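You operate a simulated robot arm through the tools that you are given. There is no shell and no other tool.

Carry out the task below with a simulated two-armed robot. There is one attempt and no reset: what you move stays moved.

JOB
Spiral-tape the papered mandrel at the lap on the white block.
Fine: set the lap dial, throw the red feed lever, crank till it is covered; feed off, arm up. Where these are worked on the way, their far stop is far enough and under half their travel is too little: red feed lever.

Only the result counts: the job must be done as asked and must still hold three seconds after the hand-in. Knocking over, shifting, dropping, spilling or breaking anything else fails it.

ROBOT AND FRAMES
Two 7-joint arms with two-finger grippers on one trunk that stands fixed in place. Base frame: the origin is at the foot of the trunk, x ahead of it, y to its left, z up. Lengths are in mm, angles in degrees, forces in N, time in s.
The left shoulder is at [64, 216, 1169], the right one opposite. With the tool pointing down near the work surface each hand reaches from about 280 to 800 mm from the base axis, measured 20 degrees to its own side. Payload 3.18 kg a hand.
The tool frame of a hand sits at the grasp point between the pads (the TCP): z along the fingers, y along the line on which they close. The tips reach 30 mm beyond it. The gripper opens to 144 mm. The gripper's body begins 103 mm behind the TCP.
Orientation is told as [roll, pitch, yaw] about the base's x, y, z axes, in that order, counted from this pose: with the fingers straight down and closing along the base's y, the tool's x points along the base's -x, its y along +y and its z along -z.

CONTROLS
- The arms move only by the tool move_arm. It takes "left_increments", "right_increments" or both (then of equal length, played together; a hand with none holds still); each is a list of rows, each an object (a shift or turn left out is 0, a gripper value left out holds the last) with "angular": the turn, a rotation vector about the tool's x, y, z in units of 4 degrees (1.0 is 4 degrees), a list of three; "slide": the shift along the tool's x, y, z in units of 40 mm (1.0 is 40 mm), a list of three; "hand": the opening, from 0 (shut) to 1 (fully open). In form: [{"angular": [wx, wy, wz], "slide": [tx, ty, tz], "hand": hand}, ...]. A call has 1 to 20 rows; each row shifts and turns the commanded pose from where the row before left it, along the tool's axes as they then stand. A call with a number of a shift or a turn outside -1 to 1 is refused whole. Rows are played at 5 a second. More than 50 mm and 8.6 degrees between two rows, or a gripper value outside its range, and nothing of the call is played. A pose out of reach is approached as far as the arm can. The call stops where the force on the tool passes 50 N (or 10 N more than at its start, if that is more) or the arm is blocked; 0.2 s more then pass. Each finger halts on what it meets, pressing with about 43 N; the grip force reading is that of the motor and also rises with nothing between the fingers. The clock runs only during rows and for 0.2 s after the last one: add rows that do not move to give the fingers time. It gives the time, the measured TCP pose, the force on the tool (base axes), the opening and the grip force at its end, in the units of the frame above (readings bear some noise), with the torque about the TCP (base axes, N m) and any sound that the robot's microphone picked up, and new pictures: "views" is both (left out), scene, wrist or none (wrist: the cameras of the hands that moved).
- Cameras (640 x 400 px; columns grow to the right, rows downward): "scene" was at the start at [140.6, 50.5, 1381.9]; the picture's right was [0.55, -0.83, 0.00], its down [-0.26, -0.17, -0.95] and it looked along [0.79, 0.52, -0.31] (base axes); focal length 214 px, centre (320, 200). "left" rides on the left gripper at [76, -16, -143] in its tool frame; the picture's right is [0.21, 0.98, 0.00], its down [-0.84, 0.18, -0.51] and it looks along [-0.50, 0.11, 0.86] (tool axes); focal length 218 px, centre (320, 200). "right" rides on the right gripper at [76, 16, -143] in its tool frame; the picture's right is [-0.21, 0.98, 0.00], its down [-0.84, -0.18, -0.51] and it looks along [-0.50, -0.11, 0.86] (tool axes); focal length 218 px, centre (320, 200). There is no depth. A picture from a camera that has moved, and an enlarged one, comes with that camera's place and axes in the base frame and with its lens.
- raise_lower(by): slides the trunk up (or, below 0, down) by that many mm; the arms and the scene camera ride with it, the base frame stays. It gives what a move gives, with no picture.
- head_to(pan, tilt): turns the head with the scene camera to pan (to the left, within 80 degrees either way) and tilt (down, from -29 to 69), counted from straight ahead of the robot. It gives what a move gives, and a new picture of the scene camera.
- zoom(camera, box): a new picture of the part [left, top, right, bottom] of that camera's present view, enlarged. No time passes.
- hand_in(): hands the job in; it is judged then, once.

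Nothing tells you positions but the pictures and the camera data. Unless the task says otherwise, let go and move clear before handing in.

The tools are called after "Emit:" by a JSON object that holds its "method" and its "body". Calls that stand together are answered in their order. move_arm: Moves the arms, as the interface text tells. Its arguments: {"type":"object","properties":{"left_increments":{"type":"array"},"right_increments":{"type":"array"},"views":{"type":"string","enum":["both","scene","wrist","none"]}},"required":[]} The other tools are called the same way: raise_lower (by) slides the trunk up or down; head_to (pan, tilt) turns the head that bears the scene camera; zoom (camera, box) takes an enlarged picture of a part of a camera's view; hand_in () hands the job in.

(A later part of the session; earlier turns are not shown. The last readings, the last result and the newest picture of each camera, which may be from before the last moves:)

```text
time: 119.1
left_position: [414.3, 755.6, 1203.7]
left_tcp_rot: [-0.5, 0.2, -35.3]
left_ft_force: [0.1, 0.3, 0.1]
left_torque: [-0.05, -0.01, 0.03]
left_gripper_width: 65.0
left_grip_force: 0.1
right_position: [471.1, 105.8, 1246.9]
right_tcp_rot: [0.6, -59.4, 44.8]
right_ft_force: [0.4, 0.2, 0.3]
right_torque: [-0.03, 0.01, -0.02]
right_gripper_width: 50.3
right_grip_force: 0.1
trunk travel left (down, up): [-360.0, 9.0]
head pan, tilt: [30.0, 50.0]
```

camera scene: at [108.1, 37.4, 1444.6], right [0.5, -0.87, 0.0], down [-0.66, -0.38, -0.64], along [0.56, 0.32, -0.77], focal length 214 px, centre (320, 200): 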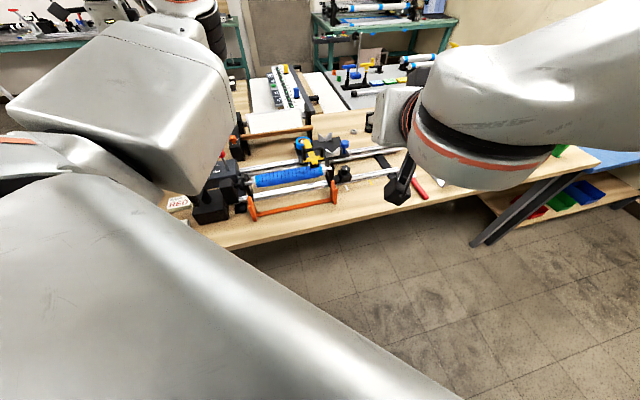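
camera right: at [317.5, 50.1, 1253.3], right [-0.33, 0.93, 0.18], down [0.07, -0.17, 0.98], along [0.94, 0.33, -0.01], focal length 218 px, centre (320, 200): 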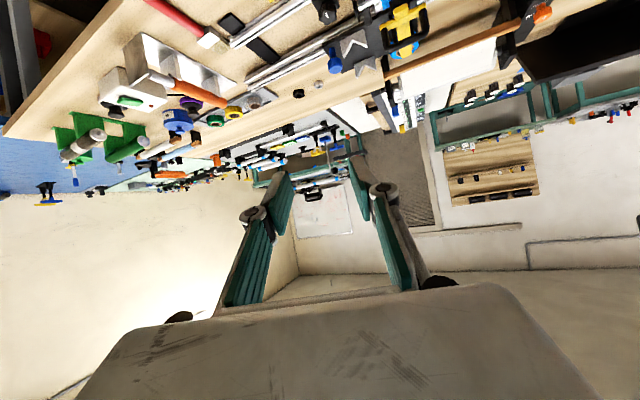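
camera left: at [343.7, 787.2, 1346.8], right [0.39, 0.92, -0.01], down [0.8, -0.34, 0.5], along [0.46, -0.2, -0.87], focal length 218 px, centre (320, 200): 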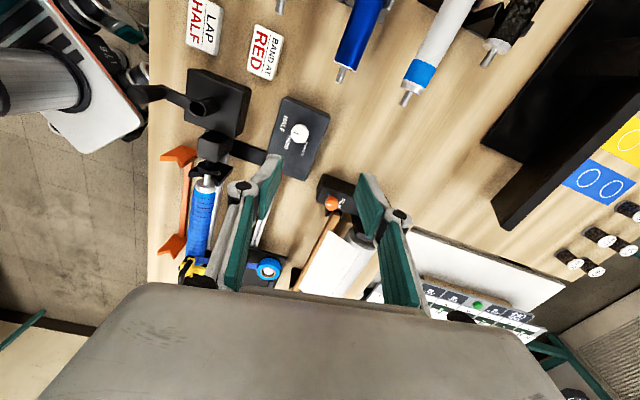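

The right hand is at yaw 45°, pitched 60°. I'll move in to a pre-approach point short of the handle.

Emit:
{"method": "move_arm", "body": {"right_increments": [{"slide": [0.297, 0.184, 0.859]}, {"slide": [0.297, 0.184, 0.859]}, {"slide": [0.297, 0.184, 0.859]}, {"slide": [0.297, 0.184, 0.859]}, {"slide": [0.297, 0.184, 0.859]}, {"slide": [0.297, 0.184, 0.859]}, {"slide": [0.297, 0.184, 0.859]}, {}, {}]}}

Emit:
{"method": "zoom", "body": {"camera": "right", "box": [160, 60, 480, 260]}}

Emit:
{"method": "zoom", "body": {"camera": "scene", "box": [256, 110, 416, 210]}}

```text
time: 121.1
left_position: [414.4, 754.2, 1204.2]
left_tcp_rot: [-0.3, 0.3, -35.2]
left_ft_force: [-1.2, -0.1, 0.5]
left_torque: [0.05, 0.01, 0.0]
left_gripper_width: 64.7
left_grip_force: 0.0
right_position: [536.1, 230.6, 1088.2]
right_tcp_rot: [0.7, -59.2, 44.7]
right_ft_force: [-0.4, 0.0, 0.1]
right_torque: [0.02, 0.01, 0.02]
right_gripper_width: 50.4
right_grip_force: 0.0
right hand out of reach, approached as far as the arm can: row 6, 7
trunk travel left (down, up): [-360.0, 9.0]
head pan, tilt: [30.0, 50.0]
camera scene: at [108.3, 36.6, 1444.6], right [0.5, -0.87, 0.0], down [-0.66, -0.38, -0.64], along [0.56, 0.32, -0.77], focal length 214 px, centre (320, 200)
camera right: at [410.7, 126.8, 1095.0], right [-0.62, 0.76, 0.18], down [0.13, -0.14, 0.98], along [0.78, 0.63, -0.01], focal length 218 px, centre (320, 200)
```

scene: 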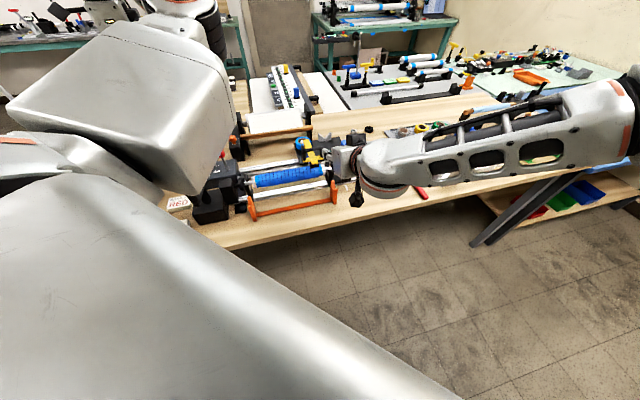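
right: 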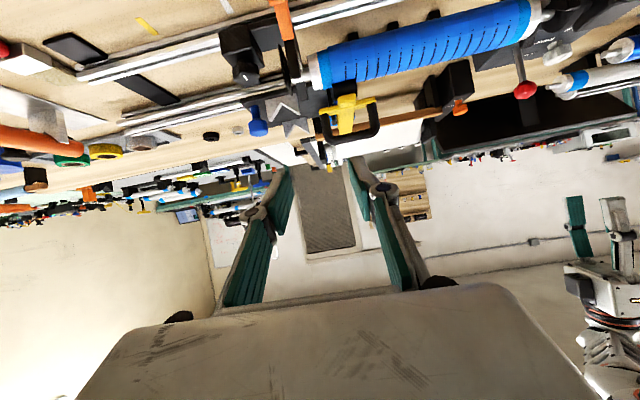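

```text
2.00 times, centred on (320, 160) of right
camera zoom: at [410.7, 126.8, 1095.0], right [-0.62, 0.76, 0.18], down [0.13, -0.14, 0.98], along [0.78, 0.63, -0.01], focal length 436 px, centre (320, 280)
```

zoom: 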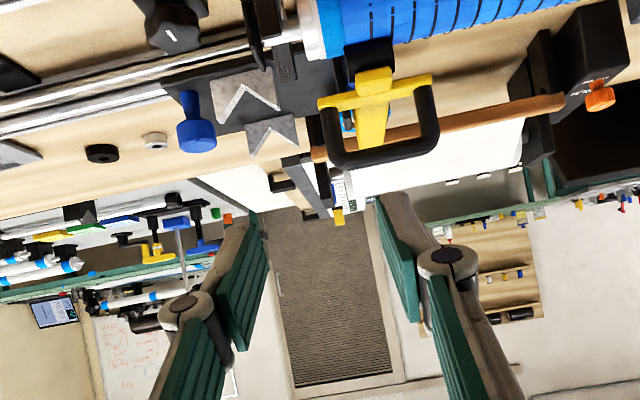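

```text
4.00 times, centred on (336, 160) of scene
camera zoom: at [108.3, 36.6, 1444.6], right [0.5, -0.87, 0.0], down [-0.66, -0.38, -0.64], along [0.56, 0.32, -0.77], focal length 858 px, centre (256, 360)
```

zoom: 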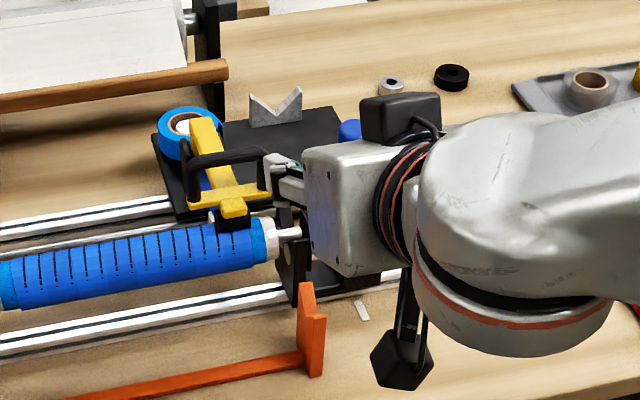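

Both arms are limited where the upper arm would have to swing inward. A better option is the left hand coming in from the +y side: yaw -90°, pitched 45°, with a finger hooking under the handle bar beside its leg. I'll retract the right arm while turning the left hand.

Emit:
{"method": "move_arm", "body": {"left_increments": [{"angular": [0, 0, 0.98]}, {"angular": [0, 0, 0.98]}, {"angular": [0, 0, 0.98]}, {"angular": [0, 0, 0.98]}, {"angular": [0, 0, 0.98]}, {"angular": [0, 0, 0.98]}, {"angular": [0, 0, 0.98]}, {"angular": [0, 0, 0.98]}, {"angular": [0, 0, 0.98]}, {"angular": [0, 0, 0.98]}, {"angular": [0, 0, 0.98]}, {"angular": [0, 0, 0.98]}, {"angular": [0, 0, 0.98]}, {"angular": [0, 0, 0.98]}, {}], "right_increments": [{"slide": [-0.297, -0.184, -0.859]}, {"slide": [-0.297, -0.184, -0.859]}, {"slide": [-0.297, -0.184, -0.859]}, {"slide": [-0.297, -0.184, -0.859]}, {"slide": [-0.297, -0.184, -0.859]}, {"slide": [-0.297, -0.184, -0.859]}, {}, {}, {}, {}, {}, {}, {}, {}, {}], "views": "none"}}

Emit:
{"method": "move_arm", "body": {"left_increments": [{"angular": [0, -1, 0]}, {"angular": [0, -1, 0]}, {"angular": [0, -1, 0]}, {"angular": [0, -1, 0]}, {"angular": [0, -1, 0]}, {"angular": [0, -1, 0]}, {"angular": [0, -1, 0]}, {"angular": [0, -1, 0]}, {"angular": [0, -1, 0]}, {"angular": [0, -1, 0]}, {"angular": [0, -1, 0]}, {}, {}]}}

```text
time: 124.3
left_position: [415.0, 753.2, 1204.3]
left_tcp_rot: [-0.5, -0.2, -90.1]
left_ft_force: [-0.7, -0.8, -0.1]
left_torque: [0.03, 0.01, 0.03]
left_gripper_width: 64.8
left_grip_force: 0.0
right_position: [468.9, 99.5, 1254.9]
right_tcp_rot: [0.6, -59.3, 44.7]
right_ft_force: [-0.4, 0.2, 0.6]
right_torque: [-0.02, -0.01, 0.01]
right_gripper_width: 50.4
right_grip_force: 0.1
trunk travel left (down, up): [-360.0, 9.0]
head pan, tilt: [30.0, 50.0]
```

```text
time: 127.1
left_position: [391.8, 708.1, 1179.6]
left_tcp_rot: [-0.8, -44.1, -89.4]
left_ft_force: [0.6, -0.2, -0.4]
left_torque: [0.0, -0.01, 0.0]
left_gripper_width: 65.0
left_grip_force: 0.0
left hand out of reach, approached as far as the arm can: row 7, 8, 9, 10, 11
right_position: [468.9, 100.6, 1254.3]
right_tcp_rot: [0.7, -59.5, 44.8]
right_ft_force: [0.4, 0.2, -0.6]
right_torque: [-0.03, -0.01, 0.01]
right_gripper_width: 50.4
right_grip_force: 0.1
trunk travel left (down, up): [-360.0, 9.0]
head pan, tilt: [30.0, 50.0]
camera scene: at [107.9, 37.6, 1444.6], right [0.5, -0.87, 0.0], down [-0.66, -0.38, -0.64], along [0.56, 0.32, -0.77], focal length 214 px, centre (320, 200)
camera left: at [376.3, 862.2, 1227.6], right [0.98, 0.15, -0.15], down [0.19, -0.25, 0.95], along [0.1, -0.96, -0.27], focal length 218 px, centre (320, 200)
```

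scene: 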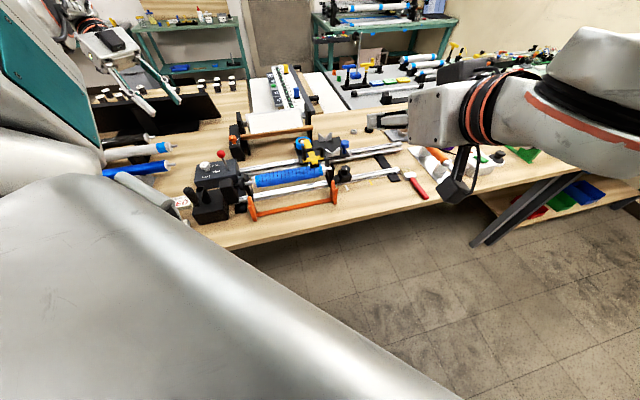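
left: 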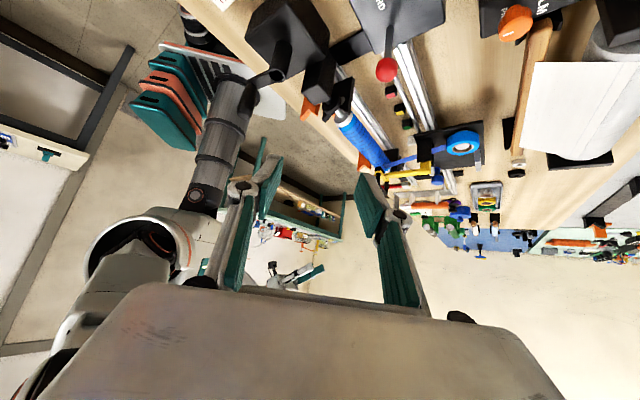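

Emit:
{"method": "move_arm", "body": {"left_increments": [{"slide": [-0.35, 0.39, 0.829]}, {"slide": [-0.35, 0.39, 0.829]}, {"slide": [-0.35, 0.39, 0.829]}, {"slide": [-0.35, 0.39, 0.829]}, {"slide": [-0.35, 0.39, 0.829]}, {"slide": [-0.35, 0.39, 0.829]}, {}, {}]}}

```text
time: 128.9
left_position: [484.6, 507.2, 1092.9]
left_tcp_rot: [-0.8, -44.1, -89.6]
left_ft_force: [-0.3, 0.1, 0.2]
left_torque: [0.08, 0.01, -0.03]
left_gripper_width: 64.9
left_grip_force: 0.1
right_position: [469.0, 99.8, 1254.4]
right_tcp_rot: [0.6, -59.4, 44.8]
right_ft_force: [0.4, -0.3, -0.1]
right_torque: [0.01, -0.02, 0.03]
right_gripper_width: 50.5
right_grip_force: 0.0
trunk travel left (down, up): [-360.0, 9.0]
head pan, tilt: [30.0, 50.0]
camera scene: at [108.4, 36.9, 1444.6], right [0.5, -0.87, 0.0], down [-0.66, -0.38, -0.64], along [0.56, 0.32, -0.77], focal length 214 px, centre (320, 200)
camera left: at [468.3, 662.2, 1142.4], right [0.98, 0.15, -0.16], down [0.19, -0.25, 0.95], along [0.1, -0.96, -0.27], focal length 218 px, centre (320, 200)
```

scene: 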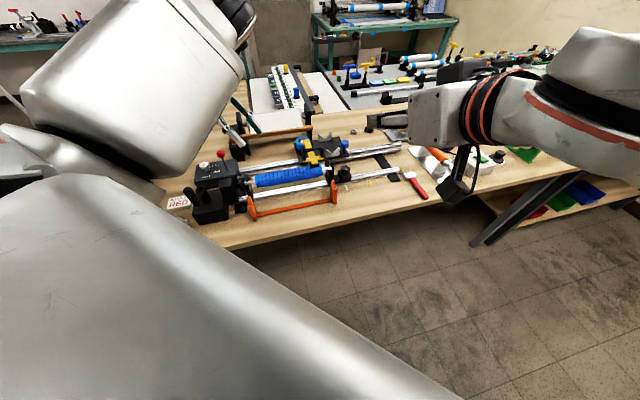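
left: 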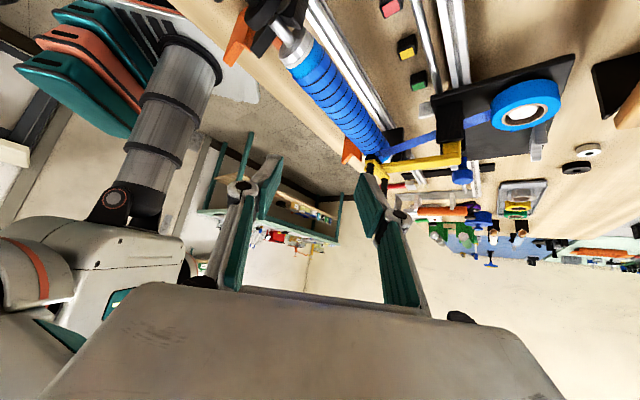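

Good reach this way. I'll continue to the pre-approach point.

Emit:
{"method": "move_arm", "body": {"left_increments": [{"slide": [-0.337, 0.72, 0.67]}, {"slide": [-0.337, 0.72, 0.67]}, {"slide": [-0.337, 0.72, 0.67]}, {}, {}]}}

Emit:
{"method": "zoom", "body": {"camera": "left", "box": [200, 80, 440, 230]}}

Emit:
{"method": "zoom", "body": {"camera": "scene", "box": [256, 110, 376, 190]}}

```text
time: 130.1
left_position: [568.9, 421.2, 1062.8]
left_tcp_rot: [-0.7, -44.3, -89.5]
left_ft_force: [-0.1, -0.2, -0.7]
left_torque: [-0.01, 0.03, 0.02]
left_gripper_width: 64.8
left_grip_force: 0.2
right_position: [469.5, 99.0, 1253.7]
right_tcp_rot: [0.7, -59.3, 44.6]
right_ft_force: [0.1, -0.9, -0.1]
right_torque: [-0.01, 0.01, 0.04]
right_gripper_width: 50.5
right_grip_force: 0.1
trunk travel left (down, up): [-360.0, 9.0]
head pan, tilt: [30.0, 50.0]
camera scene: at [108.6, 37.0, 1444.6], right [0.5, -0.87, 0.0], down [-0.66, -0.38, -0.64], along [0.56, 0.32, -0.77], focal length 214 px, centre (320, 200)
camera left: at [553.5, 577.1, 1113.2], right [0.98, 0.15, -0.16], down [0.19, -0.25, 0.95], along [0.1, -0.96, -0.27], focal length 218 px, centre (320, 200)
```

scene: 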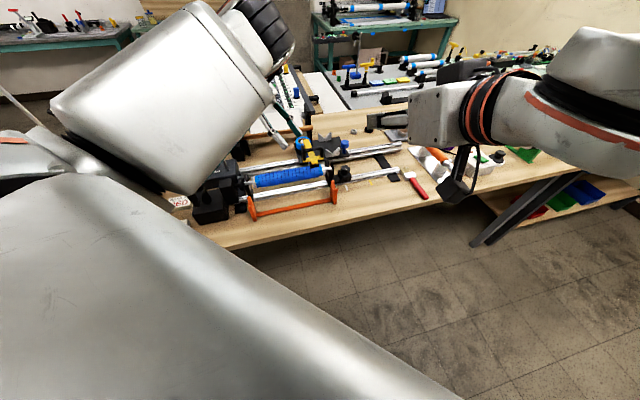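
left: 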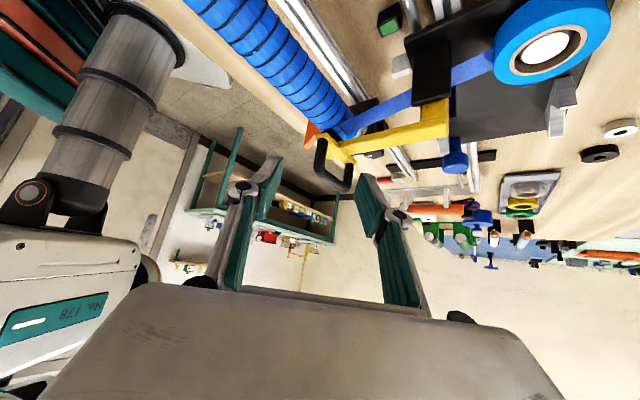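

```text
2.67 times, centred on (320, 155) of left
camera zoom: at [553.5, 577.1, 1113.2], right [0.98, 0.15, -0.16], down [0.19, -0.25, 0.95], along [0.1, -0.96, -0.27], focal length 582 px, centre (320, 320)
```

zoom: 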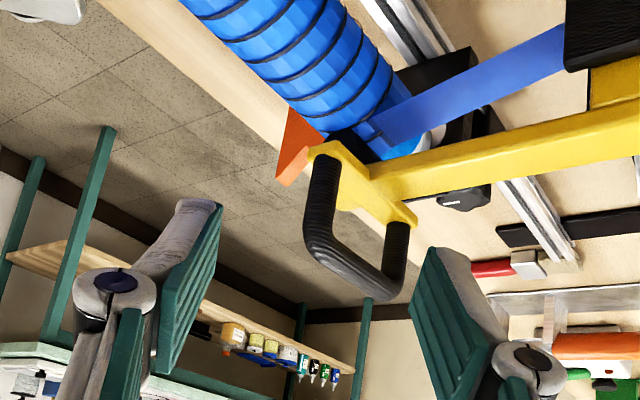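

```text
5.00 times, centred on (316, 150) of scene
camera zoom: at [108.6, 37.0, 1444.6], right [0.5, -0.87, 0.0], down [-0.66, -0.38, -0.64], along [0.56, 0.32, -0.77], focal length 1072 px, centre (340, 450)
```

zoom: 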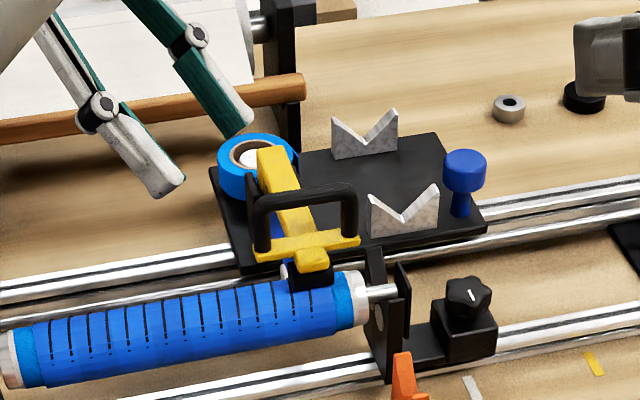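

The left hand reaches here, and I can measure the handle: +m leg at [568.5,361], -m leg at [613,320], bar at z 1018. I'll narrow the fingers and slide in to straddle the +m leg.

Emit:
{"method": "move_arm", "body": {"left_increments": [{"hand": 0.19}, {}, {"slide": [0, 0, 0.5]}, {"slide": [0, 0, 0.5]}, {}], "views": "wrist"}}

Emit:
{"method": "zoom", "body": {"camera": "left", "box": [240, 100, 400, 200]}}

Emit:
{"method": "zoom", "body": {"camera": "scene", "box": [276, 120, 356, 170]}}

```text
time: 131.3
left_position: [571.0, 395.8, 1034.7]
left_tcp_rot: [-0.7, -44.2, -89.5]
left_ft_force: [-0.5, -0.1, 0.3]
left_torque: [0.0, 0.0, 0.01]
left_gripper_width: 27.3
left_grip_force: 0.0
right_position: [468.1, 99.8, 1255.3]
right_tcp_rot: [0.6, -59.5, 44.7]
right_ft_force: [0.8, -0.1, -0.1]
right_torque: [-0.01, -0.04, 0.01]
right_gripper_width: 50.3
right_grip_force: 0.0
trunk travel left (down, up): [-360.0, 9.0]
head pan, tilt: [30.0, 50.0]
camera left: at [554.2, 549.7, 1084.9], right [0.98, 0.15, -0.15], down [0.19, -0.25, 0.95], along [0.1, -0.96, -0.27], focal length 218 px, centre (320, 200)
```

left: 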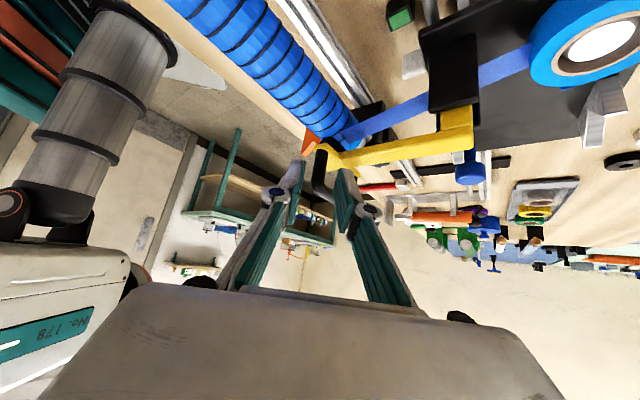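

```text
4.00 times, centred on (320, 150) of left
camera zoom: at [554.2, 549.7, 1084.9], right [0.98, 0.15, -0.15], down [0.19, -0.25, 0.95], along [0.1, -0.96, -0.27], focal length 873 px, centre (320, 400)
```

zoom: 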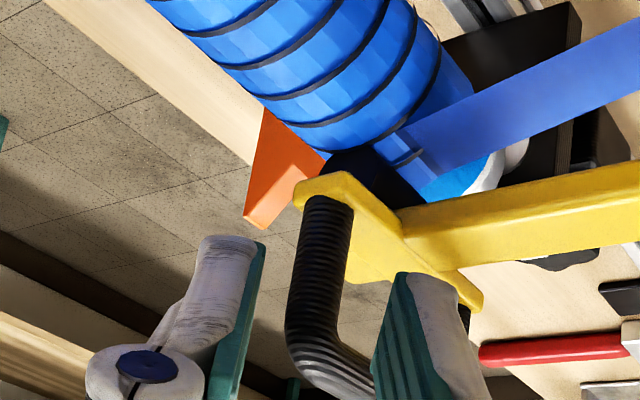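

```text
8.00 times, centred on (316, 145) of scene
camera zoom: at [107.9, 37.6, 1444.6], right [0.5, -0.87, 0.0], down [-0.66, -0.38, -0.64], along [0.56, 0.32, -0.77], focal length 1716 px, centre (352, 640)
```

zoom: 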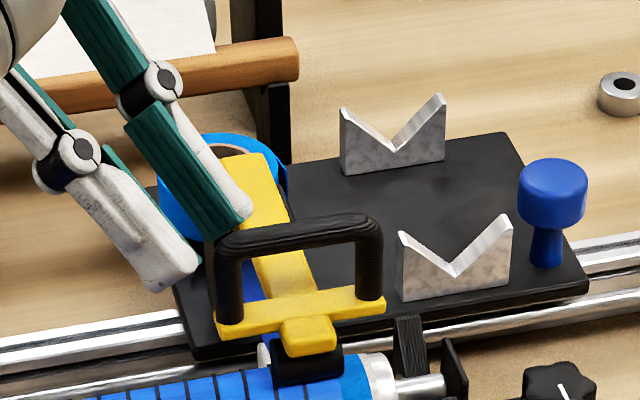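

The leg is centred between the fingers. I'll slide in the rest and grip.

Emit:
{"method": "move_arm", "body": {"left_increments": [{"slide": [0, -0.03, 0.35]}, {"slide": [0, 0, 0.3]}, {}, {"hand": 0.02}, {}, {}], "views": "wrist"}}

Emit:
{"method": "zoom", "body": {"camera": "left", "box": [240, 100, 400, 200]}}

Emit:
{"method": "zoom", "body": {"camera": "scene", "box": [276, 120, 356, 170]}}

```text
time: 132.7
left_position: [569.6, 378.3, 1015.2]
left_tcp_rot: [-0.9, -44.2, -89.5]
left_ft_force: [5.5, 4.2, -1.9]
left_torque: [-0.08, 1.24, 0.26]
left_gripper_width: 13.0
left_grip_force: 42.4
right_position: [469.6, 102.1, 1255.4]
right_tcp_rot: [0.6, -59.4, 44.6]
right_ft_force: [-0.7, 0.2, 0.3]
right_torque: [-0.02, 0.02, -0.02]
right_gripper_width: 50.4
right_grip_force: 0.0
trunk travel left (down, up): [-360.0, 9.0]
head pan, tilt: [30.0, 50.0]
camera left: at [553.9, 532.3, 1064.3], right [0.98, 0.15, -0.16], down [0.19, -0.25, 0.95], along [0.1, -0.96, -0.27], focal length 218 px, centre (320, 200)
```

left: 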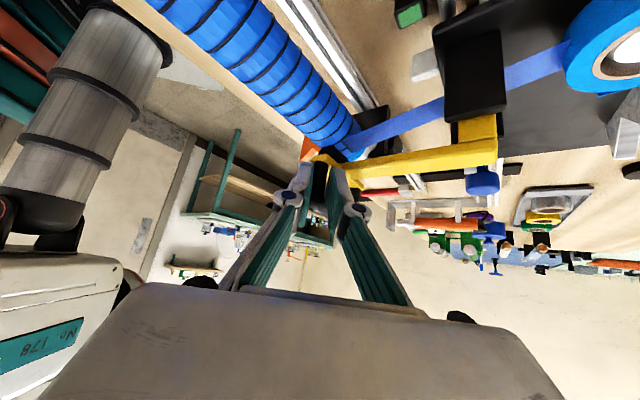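

```text
4.00 times, centred on (320, 150) of left
camera zoom: at [553.9, 532.3, 1064.3], right [0.98, 0.15, -0.16], down [0.19, -0.25, 0.95], along [0.1, -0.96, -0.27], focal length 873 px, centre (320, 400)
```

zoom: 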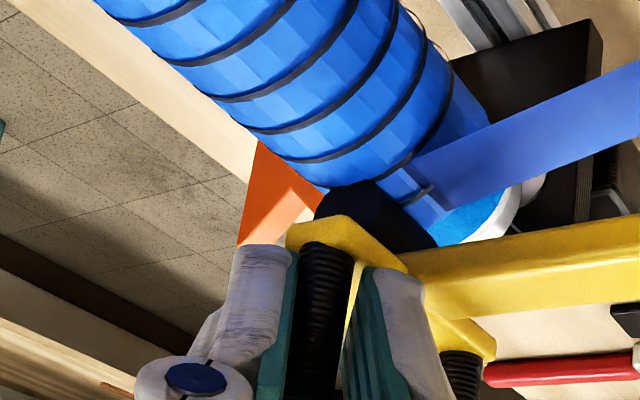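

```text
8.00 times, centred on (316, 145) of scene
camera zoom: at [109.0, 38.1, 1444.5], right [0.5, -0.87, 0.0], down [-0.66, -0.38, -0.64], along [0.56, 0.32, -0.77], focal length 1716 px, centre (352, 640)
```

zoom: 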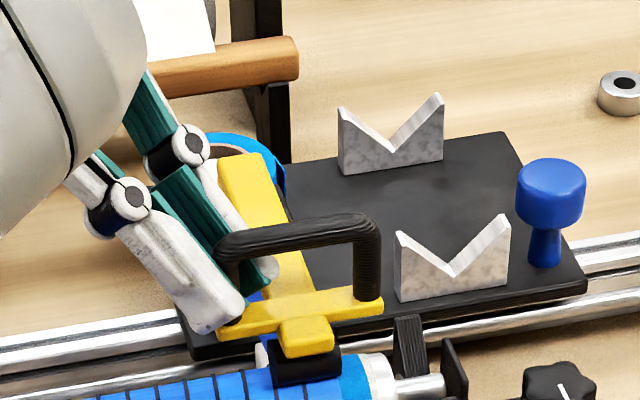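

The leg is gripped. I'll lift along the arc about the hinge, rotating the hand with it, for the first 12°.

Emit:
{"method": "move_arm", "body": {"left_increments": [{"slide": [-0.072, 0.049, -0.145], "angular": [0.507, -0.707, -0.493]}, {"slide": [-0.072, 0.049, -0.145], "angular": [0.507, -0.707, -0.493]}, {"slide": [-0.072, 0.049, -0.145], "angular": [0.507, -0.707, -0.493]}, {}], "views": "wrist"}}

Emit:
{"method": "zoom", "body": {"camera": "scene", "box": [276, 120, 356, 170]}}

```text
time: 133.7
left_position: [577.6, 386.7, 1030.1]
left_tcp_rot: [-15.0, -51.8, -78.7]
left_ft_force: [14.6, 14.3, -19.2]
left_torque: [0.71, 0.57, 0.22]
left_gripper_width: 12.0
left_grip_force: 42.2
right_position: [471.9, 102.2, 1253.6]
right_tcp_rot: [0.7, -59.2, 44.7]
right_ft_force: [-0.4, 0.1, -0.3]
right_torque: [0.04, 0.0, 0.01]
right_gripper_width: 50.3
right_grip_force: 0.0
trunk travel left (down, up): [-360.0, 9.0]
head pan, tilt: [30.0, 50.0]
camera left: at [567.6, 547.7, 1057.5], right [0.94, 0.12, -0.32], down [0.33, -0.11, 0.94], along [0.07, -0.99, -0.14], focal length 218 px, centre (320, 200)
```

left: 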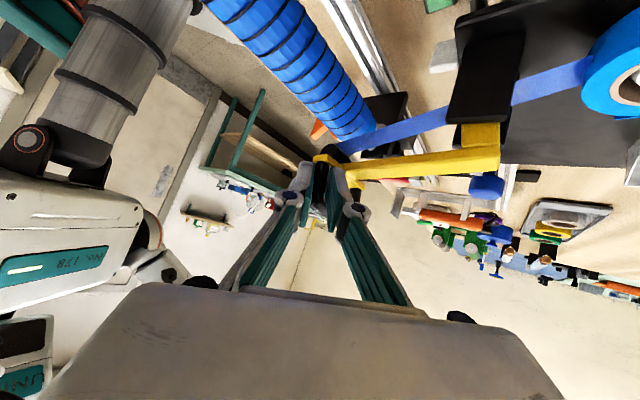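

```text
8.00 times, centred on (316, 145) of scene
camera zoom: at [111.4, 40.2, 1444.2], right [0.5, -0.87, 0.0], down [-0.66, -0.38, -0.64], along [0.55, 0.32, -0.77], focal length 1716 px, centre (352, 640)
```

zoom: 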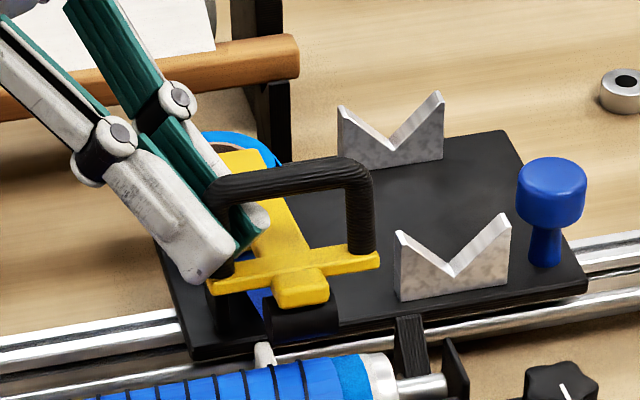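

The arm is lifting cleanly with the roller off the mandrel. I'll refine the hinge estimate and continue.

Emit:
{"method": "move_arm", "body": {"left_increments": [{"slide": [-0.053, 0.062, -0.143], "angular": [0.507, -0.707, -0.493]}, {"slide": [-0.053, 0.062, -0.143], "angular": [0.507, -0.707, -0.493]}, {"slide": [-0.053, 0.062, -0.143], "angular": [0.507, -0.707, -0.493]}, {"slide": [-0.053, 0.062, -0.143], "angular": [0.507, -0.707, -0.493]}, {"slide": [-0.053, 0.062, -0.143], "angular": [0.507, -0.707, -0.493]}, {}], "views": "wrist"}}

Emit:
{"method": "zoom", "body": {"camera": "scene", "box": [276, 110, 372, 170]}}

```text
time: 134.8
left_position: [582.4, 397.2, 1040.8]
left_tcp_rot: [-42.9, -57.7, -54.8]
left_ft_force: [19.0, 23.2, -27.2]
left_torque: [0.33, -0.98, 0.92]
left_gripper_width: 14.5
left_grip_force: 44.0
left hand out of reach, approached as far as the arm can: row 4, 5
right_position: [472.4, 103.6, 1251.6]
right_tcp_rot: [0.6, -59.0, 44.6]
right_ft_force: [0.4, -0.5, 0.3]
right_torque: [0.02, -0.01, 0.03]
right_gripper_width: 50.3
right_grip_force: 0.0
trunk travel left (down, up): [-360.0, 9.0]
head pan, tilt: [30.0, 50.0]
stopped in row 5 (left hand): the force on the tool passed its limit at 94 N (the readings are from after the stop); the commanded pose is now the measured one
camera left: at [571.2, 560.5, 1037.8], right [0.85, 0.05, -0.53], down [0.53, 0.08, 0.85], along [0.08, -1.0, 0.04], focal length 218 px, centre (320, 200)
```

left: 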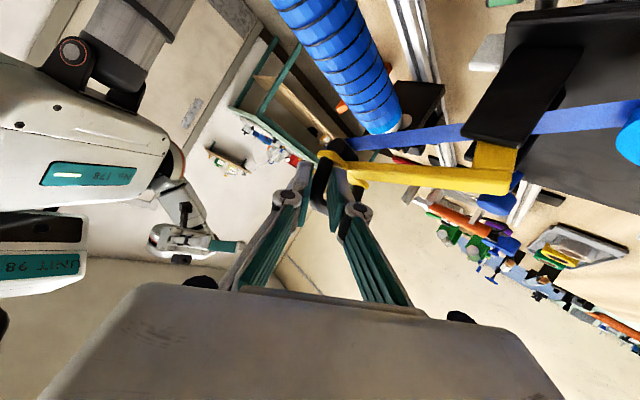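

```text
6.67 times, centred on (324, 140) of scene
camera zoom: at [113.0, 41.5, 1443.9], right [0.5, -0.87, 0.0], down [-0.67, -0.39, -0.64], along [0.55, 0.32, -0.77], focal length 1430 px, centre (293, 600)
```

zoom: 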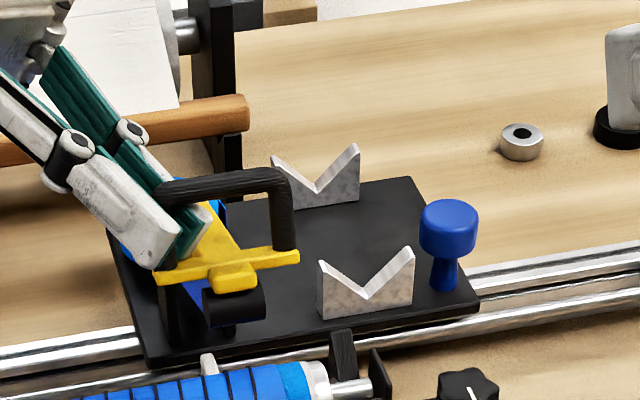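

The hand's rotation reached its limit, with the arm raised about 21°. I'll keep lifting along the arc without rotating the hand, letting the leg pivot in the pads.

Emit:
{"method": "move_arm", "body": {"left_increments": [{"slide": [-0.087, 0.0875, -0.2165]}, {"slide": [-0.087, 0.0875, -0.2165]}, {}], "views": "wrist"}}

Emit:
{"method": "zoom", "body": {"camera": "scene", "box": [276, 110, 372, 170]}}

```text
time: 135.2
left_position: [581.5, 401.5, 1042.2]
left_tcp_rot: [-43.0, -57.2, -54.4]
left_ft_force: [18.6, 20.5, -22.5]
left_torque: [0.95, -0.63, 0.85]
left_gripper_width: 14.3
left_grip_force: 44.2
left hand out of reach, approached as far as the arm can: row 1, 2
right_position: [472.5, 103.6, 1252.2]
right_tcp_rot: [0.8, -59.1, 44.7]
right_ft_force: [0.8, -0.6, 0.1]
right_torque: [0.03, -0.03, 0.02]
right_gripper_width: 50.4
right_grip_force: 0.1
trunk travel left (down, up): [-360.0, 9.0]
head pan, tilt: [30.0, 50.0]
stopped in row 2 (left hand): the force on the tool passed its limit at 54 N (the readings are from after the stop); the commanded pose is now the measured one
camera left: at [570.2, 563.3, 1040.9], right [0.84, 0.05, -0.54], down [0.53, 0.08, 0.84], along [0.09, -1.0, 0.04], focal length 218 px, centre (320, 200)
```

left: 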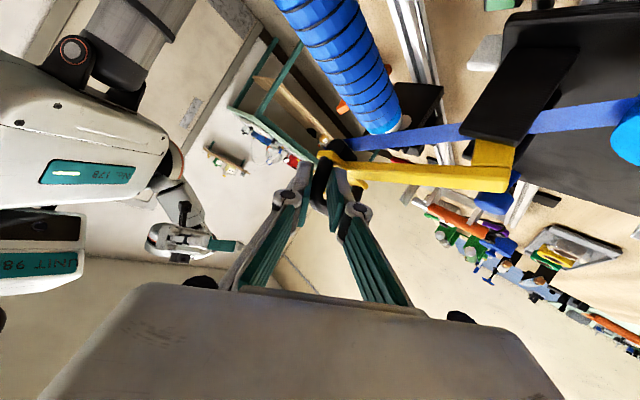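

```text
6.67 times, centred on (324, 140) of scene
camera zoom: at [112.6, 40.9, 1444.2], right [0.5, -0.87, 0.0], down [-0.67, -0.38, -0.64], along [0.55, 0.32, -0.77], focal length 1430 px, centre (293, 600)
```

zoom: 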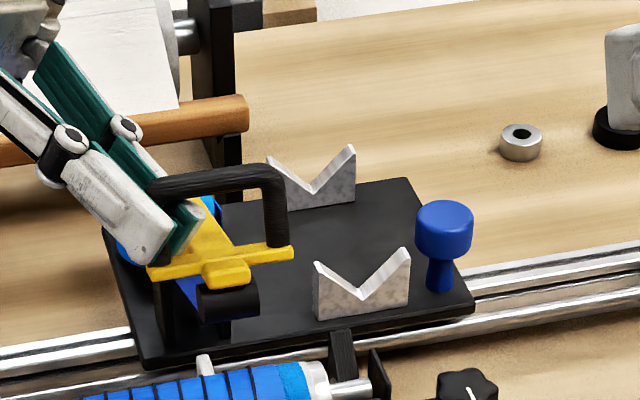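

The carriage slid a little sideways under the skewed pull, so I'll stop forcing it. I'll open the fingers and see whether the arm holds where it is.

Emit:
{"method": "move_arm", "body": {"left_increments": [{"hand": 0.2}, {}, {}], "views": "wrist"}}

Emit:
{"method": "zoom", "body": {"camera": "scene", "box": [276, 110, 372, 170]}}

```text
time: 136.0
left_position: [579.9, 395.3, 1046.6]
left_tcp_rot: [-42.5, -57.5, -55.0]
left_ft_force: [3.3, 5.4, -8.9]
left_torque: [0.15, 0.17, 0.06]
left_gripper_width: 31.5
left_grip_force: 2.9
right_position: [469.7, 101.6, 1253.7]
right_tcp_rot: [0.6, -59.3, 44.6]
right_ft_force: [0.2, 0.4, 0.5]
right_torque: [-0.01, -0.02, 0.01]
right_gripper_width: 50.6
right_grip_force: 0.0
trunk travel left (down, up): [-360.0, 9.0]
head pan, tilt: [30.0, 50.0]
camera left: at [569.9, 559.1, 1044.3], right [0.85, 0.05, -0.53], down [0.53, 0.08, 0.85], along [0.08, -1.0, 0.04], focal length 218 px, centre (320, 200)
```

left: 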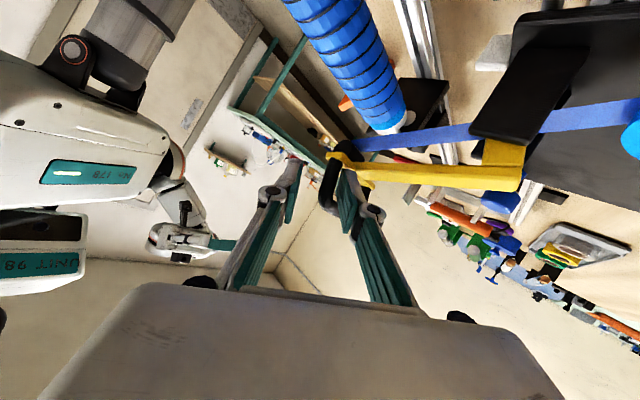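

```text
6.67 times, centred on (324, 140) of scene
camera zoom: at [109.3, 38.7, 1444.5], right [0.5, -0.87, 0.0], down [-0.66, -0.38, -0.64], along [0.56, 0.32, -0.77], focal length 1430 px, centre (293, 600)
```

zoom: 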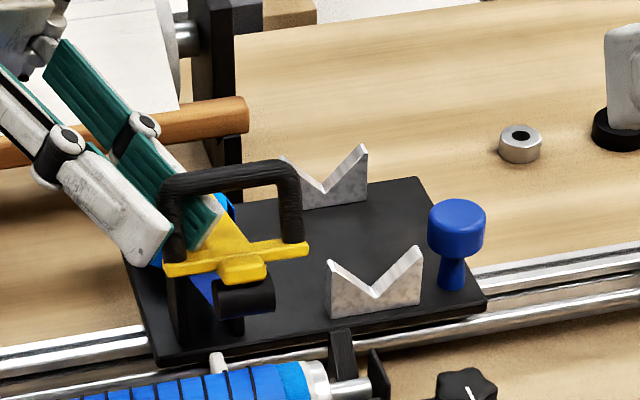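

The arm holds about where I left it, with a finger under the bar, and the carriage sprang back. I'll unwind the hand's rotation with the fingers loosely open, then withdraw the way I came in.

Emit:
{"method": "move_arm", "body": {"left_increments": [{"angular": [-0.507, 0.707, 0.493]}, {"angular": [-0.507, 0.707, 0.493]}, {"angular": [-0.507, 0.707, 0.493]}, {"angular": [-0.507, 0.707, 0.493]}, {"angular": [-0.507, 0.707, 0.493]}, {"angular": [-0.507, 0.707, 0.493]}, {"angular": [-0.507, 0.707, 0.493]}, {}], "views": "wrist"}}

Emit:
{"method": "zoom", "body": {"camera": "scene", "box": [276, 110, 372, 170]}}

```text
time: 137.8
left_position: [579.7, 396.3, 1045.2]
left_tcp_rot: [-2.7, -44.0, -87.4]
left_ft_force: [6.1, 3.5, -9.3]
left_torque: [0.16, 0.2, 0.16]
left_gripper_width: 32.5
left_grip_force: 3.4
right_position: [469.6, 101.1, 1253.7]
right_tcp_rot: [0.6, -59.4, 44.7]
right_ft_force: [0.4, -1.0, 0.1]
right_torque: [0.0, 0.0, 0.02]
right_gripper_width: 50.4
right_grip_force: 0.0
trunk travel left (down, up): [-360.0, 9.0]
head pan, tilt: [30.0, 50.0]
camera left: at [562.7, 550.8, 1095.7], right [0.97, 0.16, -0.18], down [0.21, -0.25, 0.94], along [0.11, -0.95, -0.28], focal length 218 px, centre (320, 200)
```

left: 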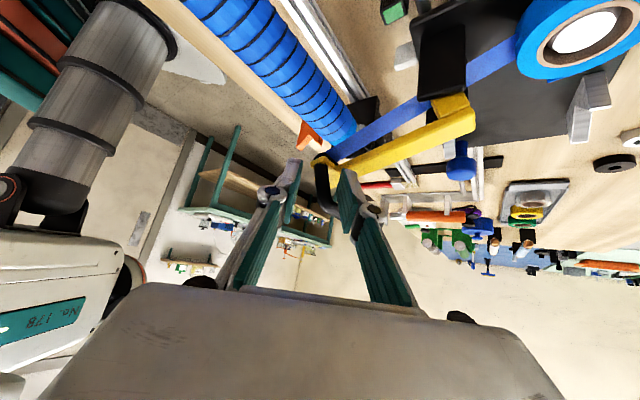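

```text
6.67 times, centred on (324, 140) of scene
camera zoom: at [109.4, 38.5, 1444.4], right [0.5, -0.87, 0.0], down [-0.66, -0.38, -0.64], along [0.56, 0.32, -0.77], focal length 1430 px, centre (293, 600)
```

zoom: 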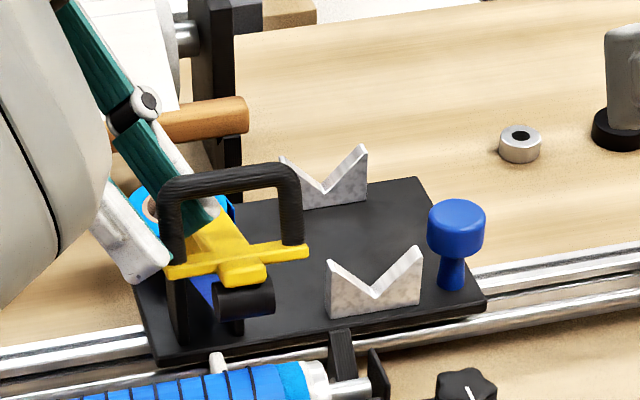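

The arm rests on my finger at about 25°. I'll regrip the leg and pivot the hand toward vertical about the grip axis, which brings the wrist back within reach.

Emit:
{"method": "move_arm", "body": {"left_increments": [{"hand": 0.02}, {}, {}, {"angular": [0, 1, 0], "slide": [-0.03, 0, 0]}, {"angular": [0, 1, 0], "slide": [-0.03, 0, 0]}, {"angular": [0, 1, 0], "slide": [-0.03, 0, 0]}, {"angular": [0, 1, 0], "slide": [-0.03, 0, 0]}, {"angular": [0, 1, 0], "slide": [-0.03, 0, 0]}, {}], "views": "wrist"}}

Emit:
{"method": "zoom", "body": {"camera": "scene", "box": [276, 110, 372, 170]}}

```text
time: 139.8
left_position: [581.4, 393.9, 1047.8]
left_tcp_rot: [-2.2, -24.3, -88.0]
left_ft_force: [9.7, 7.6, -22.1]
left_torque: [-0.22, 0.32, 0.4]
left_gripper_width: 13.4
left_grip_force: 43.1
right_position: [471.7, 103.0, 1252.5]
right_tcp_rot: [0.6, -59.4, 44.7]
right_ft_force: [-0.1, 1.0, -0.5]
right_torque: [-0.01, 0.0, 0.02]
right_gripper_width: 50.3
right_grip_force: 0.1
trunk travel left (down, up): [-360.0, 9.0]
head pan, tilt: [30.0, 50.0]
camera left: at [565.5, 523.1, 1146.3], right [0.97, 0.21, -0.12], down [0.22, -0.56, 0.8], along [0.1, -0.8, -0.58], focal length 218 px, centre (320, 200)
```

left: 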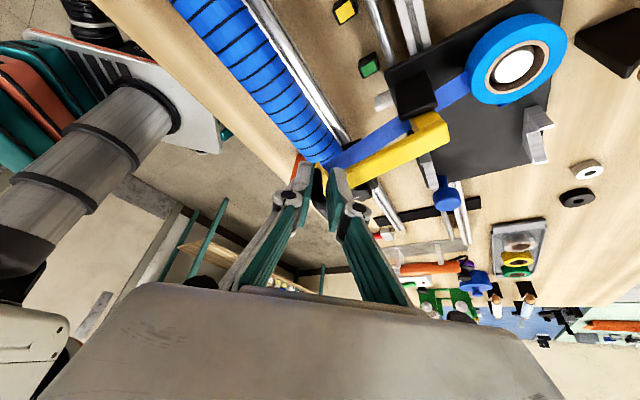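

```text
6.67 times, centred on (324, 140) of scene
camera zoom: at [111.0, 39.7, 1444.3], right [0.5, -0.87, 0.0], down [-0.66, -0.38, -0.64], along [0.55, 0.32, -0.77], focal length 1430 px, centre (293, 600)
```

zoom: 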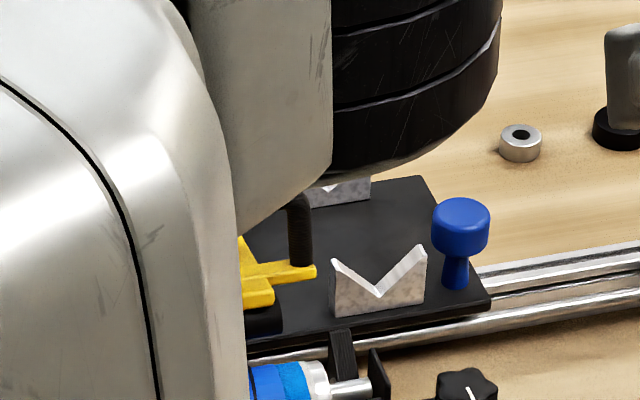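

The hand is leaner and still holds the leg. I'll continue along the arc with a little lean to follow the leg's tilt.

Emit:
{"method": "move_arm", "body": {"left_increments": [{"slide": [0.029, 0.101, -0.136], "angular": [0.57, 0, -0.254]}, {"slide": [0.037, 0.104, -0.134], "angular": [0.57, 0, -0.254]}, {"slide": [0.042, 0.103, -0.133], "angular": [0.57, 0, -0.254]}, {}], "views": "none"}}

Emit:
{"method": "move_arm", "body": {"left_increments": [{"slide": [0.047, 0.1035, -0.13], "angular": [0.57, 0, -0.254]}, {"slide": [0.054, 0.106, -0.128], "angular": [0.57, 0, -0.254]}, {"slide": [0.057, 0.1055, -0.124], "angular": [0.57, 0, -0.254]}, {}], "views": "wrist"}}

Emit:
{"method": "zoom", "body": {"camera": "left", "box": [260, 80, 480, 220]}}

```text
time: 140.8
left_position: [593.9, 403.2, 1060.8]
left_tcp_rot: [-10.4, -23.7, -85.0]
left_ft_force: [11.4, 10.1, -25.6]
left_torque: [0.65, 0.37, 0.06]
left_gripper_width: 11.6
left_grip_force: 42.3
right_position: [470.5, 103.5, 1252.9]
right_tcp_rot: [0.5, -59.2, 44.8]
right_ft_force: [0.8, 1.1, -0.9]
right_torque: [-0.06, -0.02, -0.02]
right_gripper_width: 50.6
right_grip_force: 0.0
trunk travel left (down, up): [-360.0, 9.0]
head pan, tilt: [30.0, 50.0]
```

```text
time: 141.8
left_position: [607.3, 412.7, 1070.8]
left_tcp_rot: [-18.4, -22.9, -82.0]
left_ft_force: [-0.5, -0.3, -0.1]
left_torque: [0.02, -0.02, 0.02]
left_gripper_width: 2.8
left_grip_force: 0.1
right_position: [468.0, 100.2, 1253.7]
right_tcp_rot: [0.6, -59.3, 44.7]
right_ft_force: [0.3, -0.2, 0.2]
right_torque: [0.0, 0.01, 0.01]
right_gripper_width: 50.3
right_grip_force: 0.1
trunk travel left (down, up): [-360.0, 9.0]
head pan, tilt: [30.0, 50.0]
camera left: at [618.4, 541.5, 1171.1], right [0.91, 0.2, -0.36], down [0.41, -0.56, 0.72], along [-0.06, -0.8, -0.59], focal length 218 px, centre (320, 200)
```

left: 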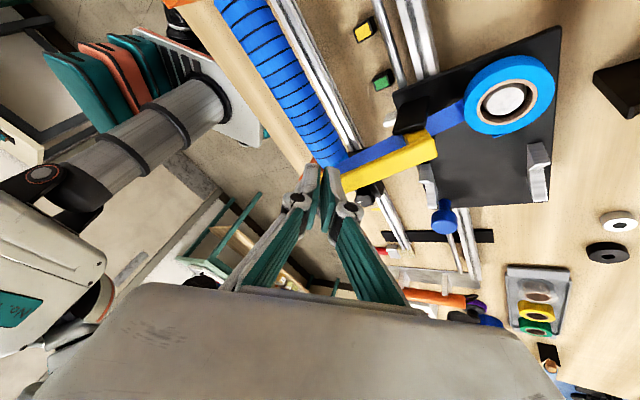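

```text
2.86 times, centred on (370, 150) of left
camera zoom: at [618.4, 541.5, 1171.1], right [0.91, 0.2, -0.36], down [0.41, -0.56, 0.72], along [-0.06, -0.8, -0.59], focal length 624 px, centre (177, 343)
```

zoom: 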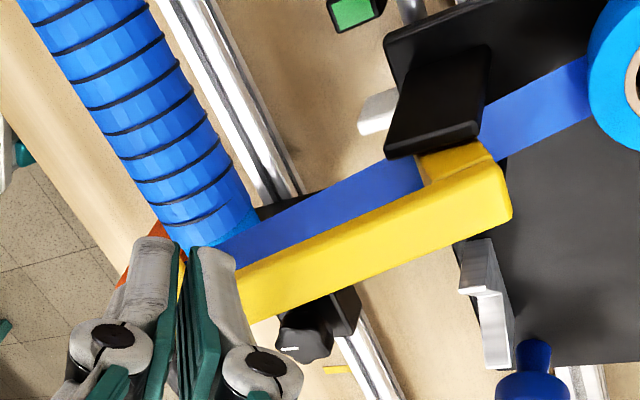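

Emit:
{"method": "zoom", "body": {"camera": "scene", "box": [276, 110, 372, 170]}}

Emit:
{"method": "head_to", "body": {"pan": 24, "tilt": 45}}

```text
6.67 times, centred on (324, 140) of scene
camera zoom: at [107.6, 36.8, 1444.7], right [0.5, -0.87, 0.0], down [-0.66, -0.38, -0.64], along [0.56, 0.32, -0.77], focal length 1430 px, centre (293, 600)
```

zoom: 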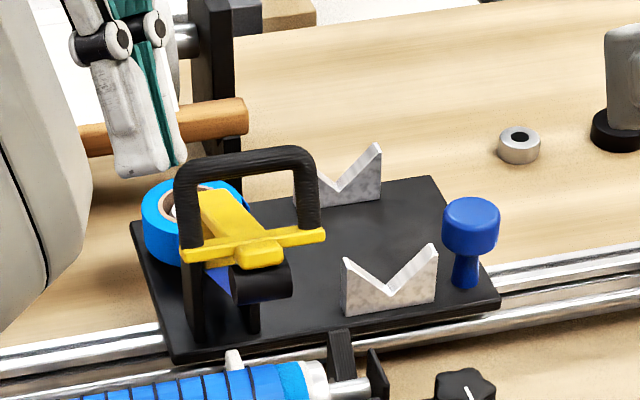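

```text
time: 142.5
left_position: [608.0, 414.3, 1069.8]
left_tcp_rot: [-18.2, -22.9, -81.8]
left_ft_force: [-0.5, 0.1, -0.6]
left_torque: [0.0, 0.0, 0.02]
left_gripper_width: 2.7
left_grip_force: 0.0
right_position: [468.6, 99.8, 1254.9]
right_tcp_rot: [0.6, -59.5, 44.8]
right_ft_force: [0.1, -0.2, -0.2]
right_torque: [-0.02, -0.01, 0.0]
right_gripper_width: 50.5
right_grip_force: 0.0
trunk travel left (down, up): [-360.0, 9.0]
head pan, tilt: [24.0, 45.0]
camera scene: at [115.7, 32.4, 1451.5], right [0.41, -0.91, 0.0], down [-0.65, -0.29, -0.71], along [0.65, 0.29, -0.71], focal length 214 px, centre (320, 200)
```

scene: 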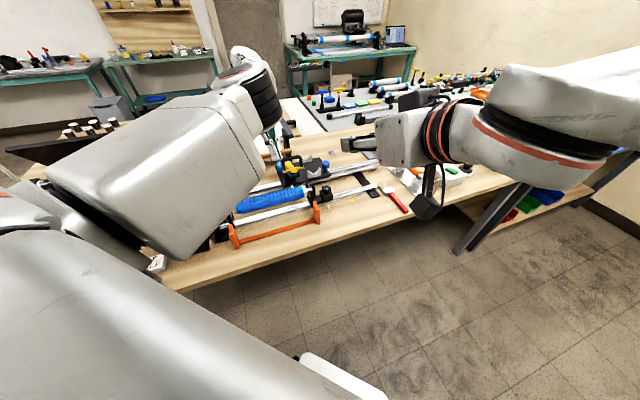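

The arm now stays up by itself at roughly 30°, which is good. I'll finish by pushing the handle bar toward +n from its near side with closed fingers. First I'll rise and straighten the hand.

Emit:
{"method": "move_arm", "body": {"left_increments": [{"slide": [-0.31, -0.23, -0.7], "hand": 0}, {"slide": [-0.31, -0.23, -0.7]}, {"angular": [-0.9, 0, 0]}, {"angular": [-0.9, 0, 0]}, {"angular": [-0.9, 0, 0]}, {"angular": [-0.9, 0, 0]}, {"angular": [-0.9, 0, 0]}, {}, {}]}}

Emit:
{"method": "zoom", "body": {"camera": "scene", "box": [226, 140, 386, 240]}}

Emit:
{"method": "zoom", "body": {"camera": "left", "box": [200, 80, 480, 255]}}

```text
time: 144.5
left_position: [602.9, 424.0, 1129.2]
left_tcp_rot: [-0.8, -23.4, -80.4]
left_ft_force: [-0.3, 0.2, -0.2]
left_torque: [0.01, 0.0, 0.02]
left_gripper_width: 0.0
left_grip_force: 30.5
right_position: [468.1, 99.8, 1252.9]
right_tcp_rot: [0.6, -59.4, 44.8]
right_ft_force: [-0.6, -0.1, -0.1]
right_torque: [-0.01, -0.03, -0.02]
right_gripper_width: 50.6
right_grip_force: 0.0
trunk travel left (down, up): [-360.0, 9.0]
head pan, tilt: [24.0, 45.0]
camera scene: at [115.5, 32.2, 1451.5], right [0.41, -0.91, 0.0], down [-0.65, -0.29, -0.71], along [0.65, 0.29, -0.71], focal length 214 px, centre (320, 200)
camera left: at [567.8, 547.8, 1230.9], right [0.93, 0.35, -0.1], down [0.28, -0.53, 0.8], along [0.23, -0.77, -0.59], focal length 218 px, centre (320, 200)
```

scene: 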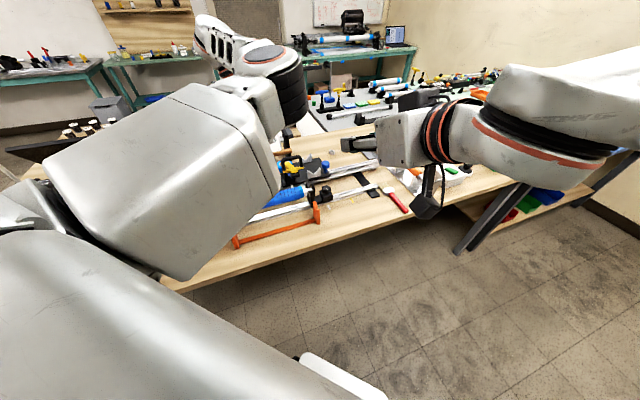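
left: 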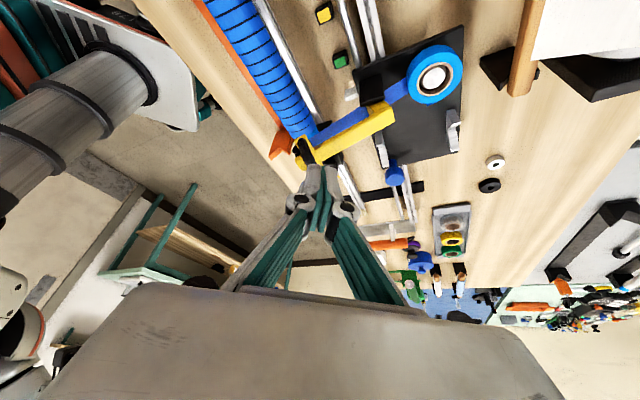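

```text
4.00 times, centred on (306, 190) of scene
camera zoom: at [115.5, 32.2, 1451.5], right [0.41, -0.91, 0.0], down [-0.65, -0.29, -0.71], along [0.65, 0.29, -0.71], focal length 858 px, centre (376, 240)
```

zoom: 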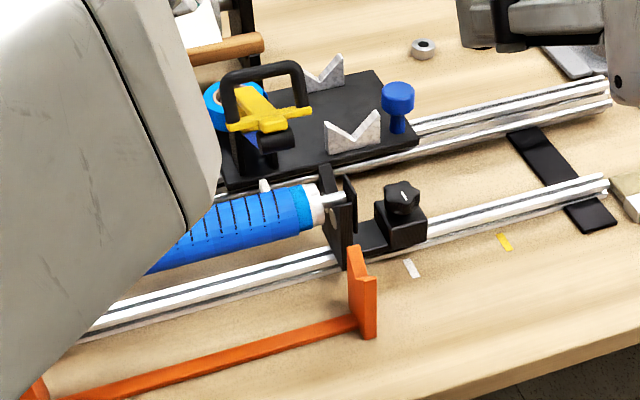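

```text
2.29 times, centred on (340, 168) of left
camera zoom: at [567.8, 547.8, 1230.9], right [0.93, 0.35, -0.1], down [0.28, -0.53, 0.8], along [0.23, -0.77, -0.59], focal length 499 px, centre (274, 274)
```

zoom: 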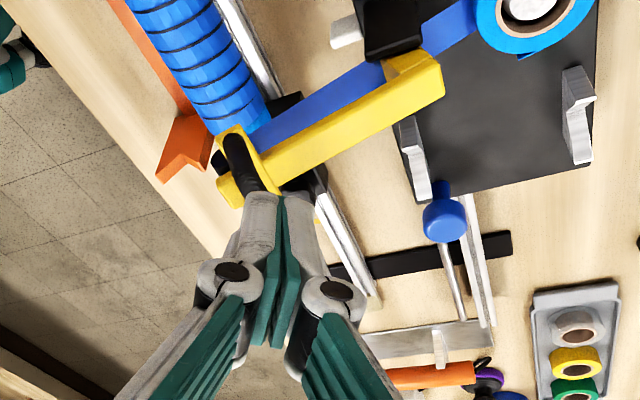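

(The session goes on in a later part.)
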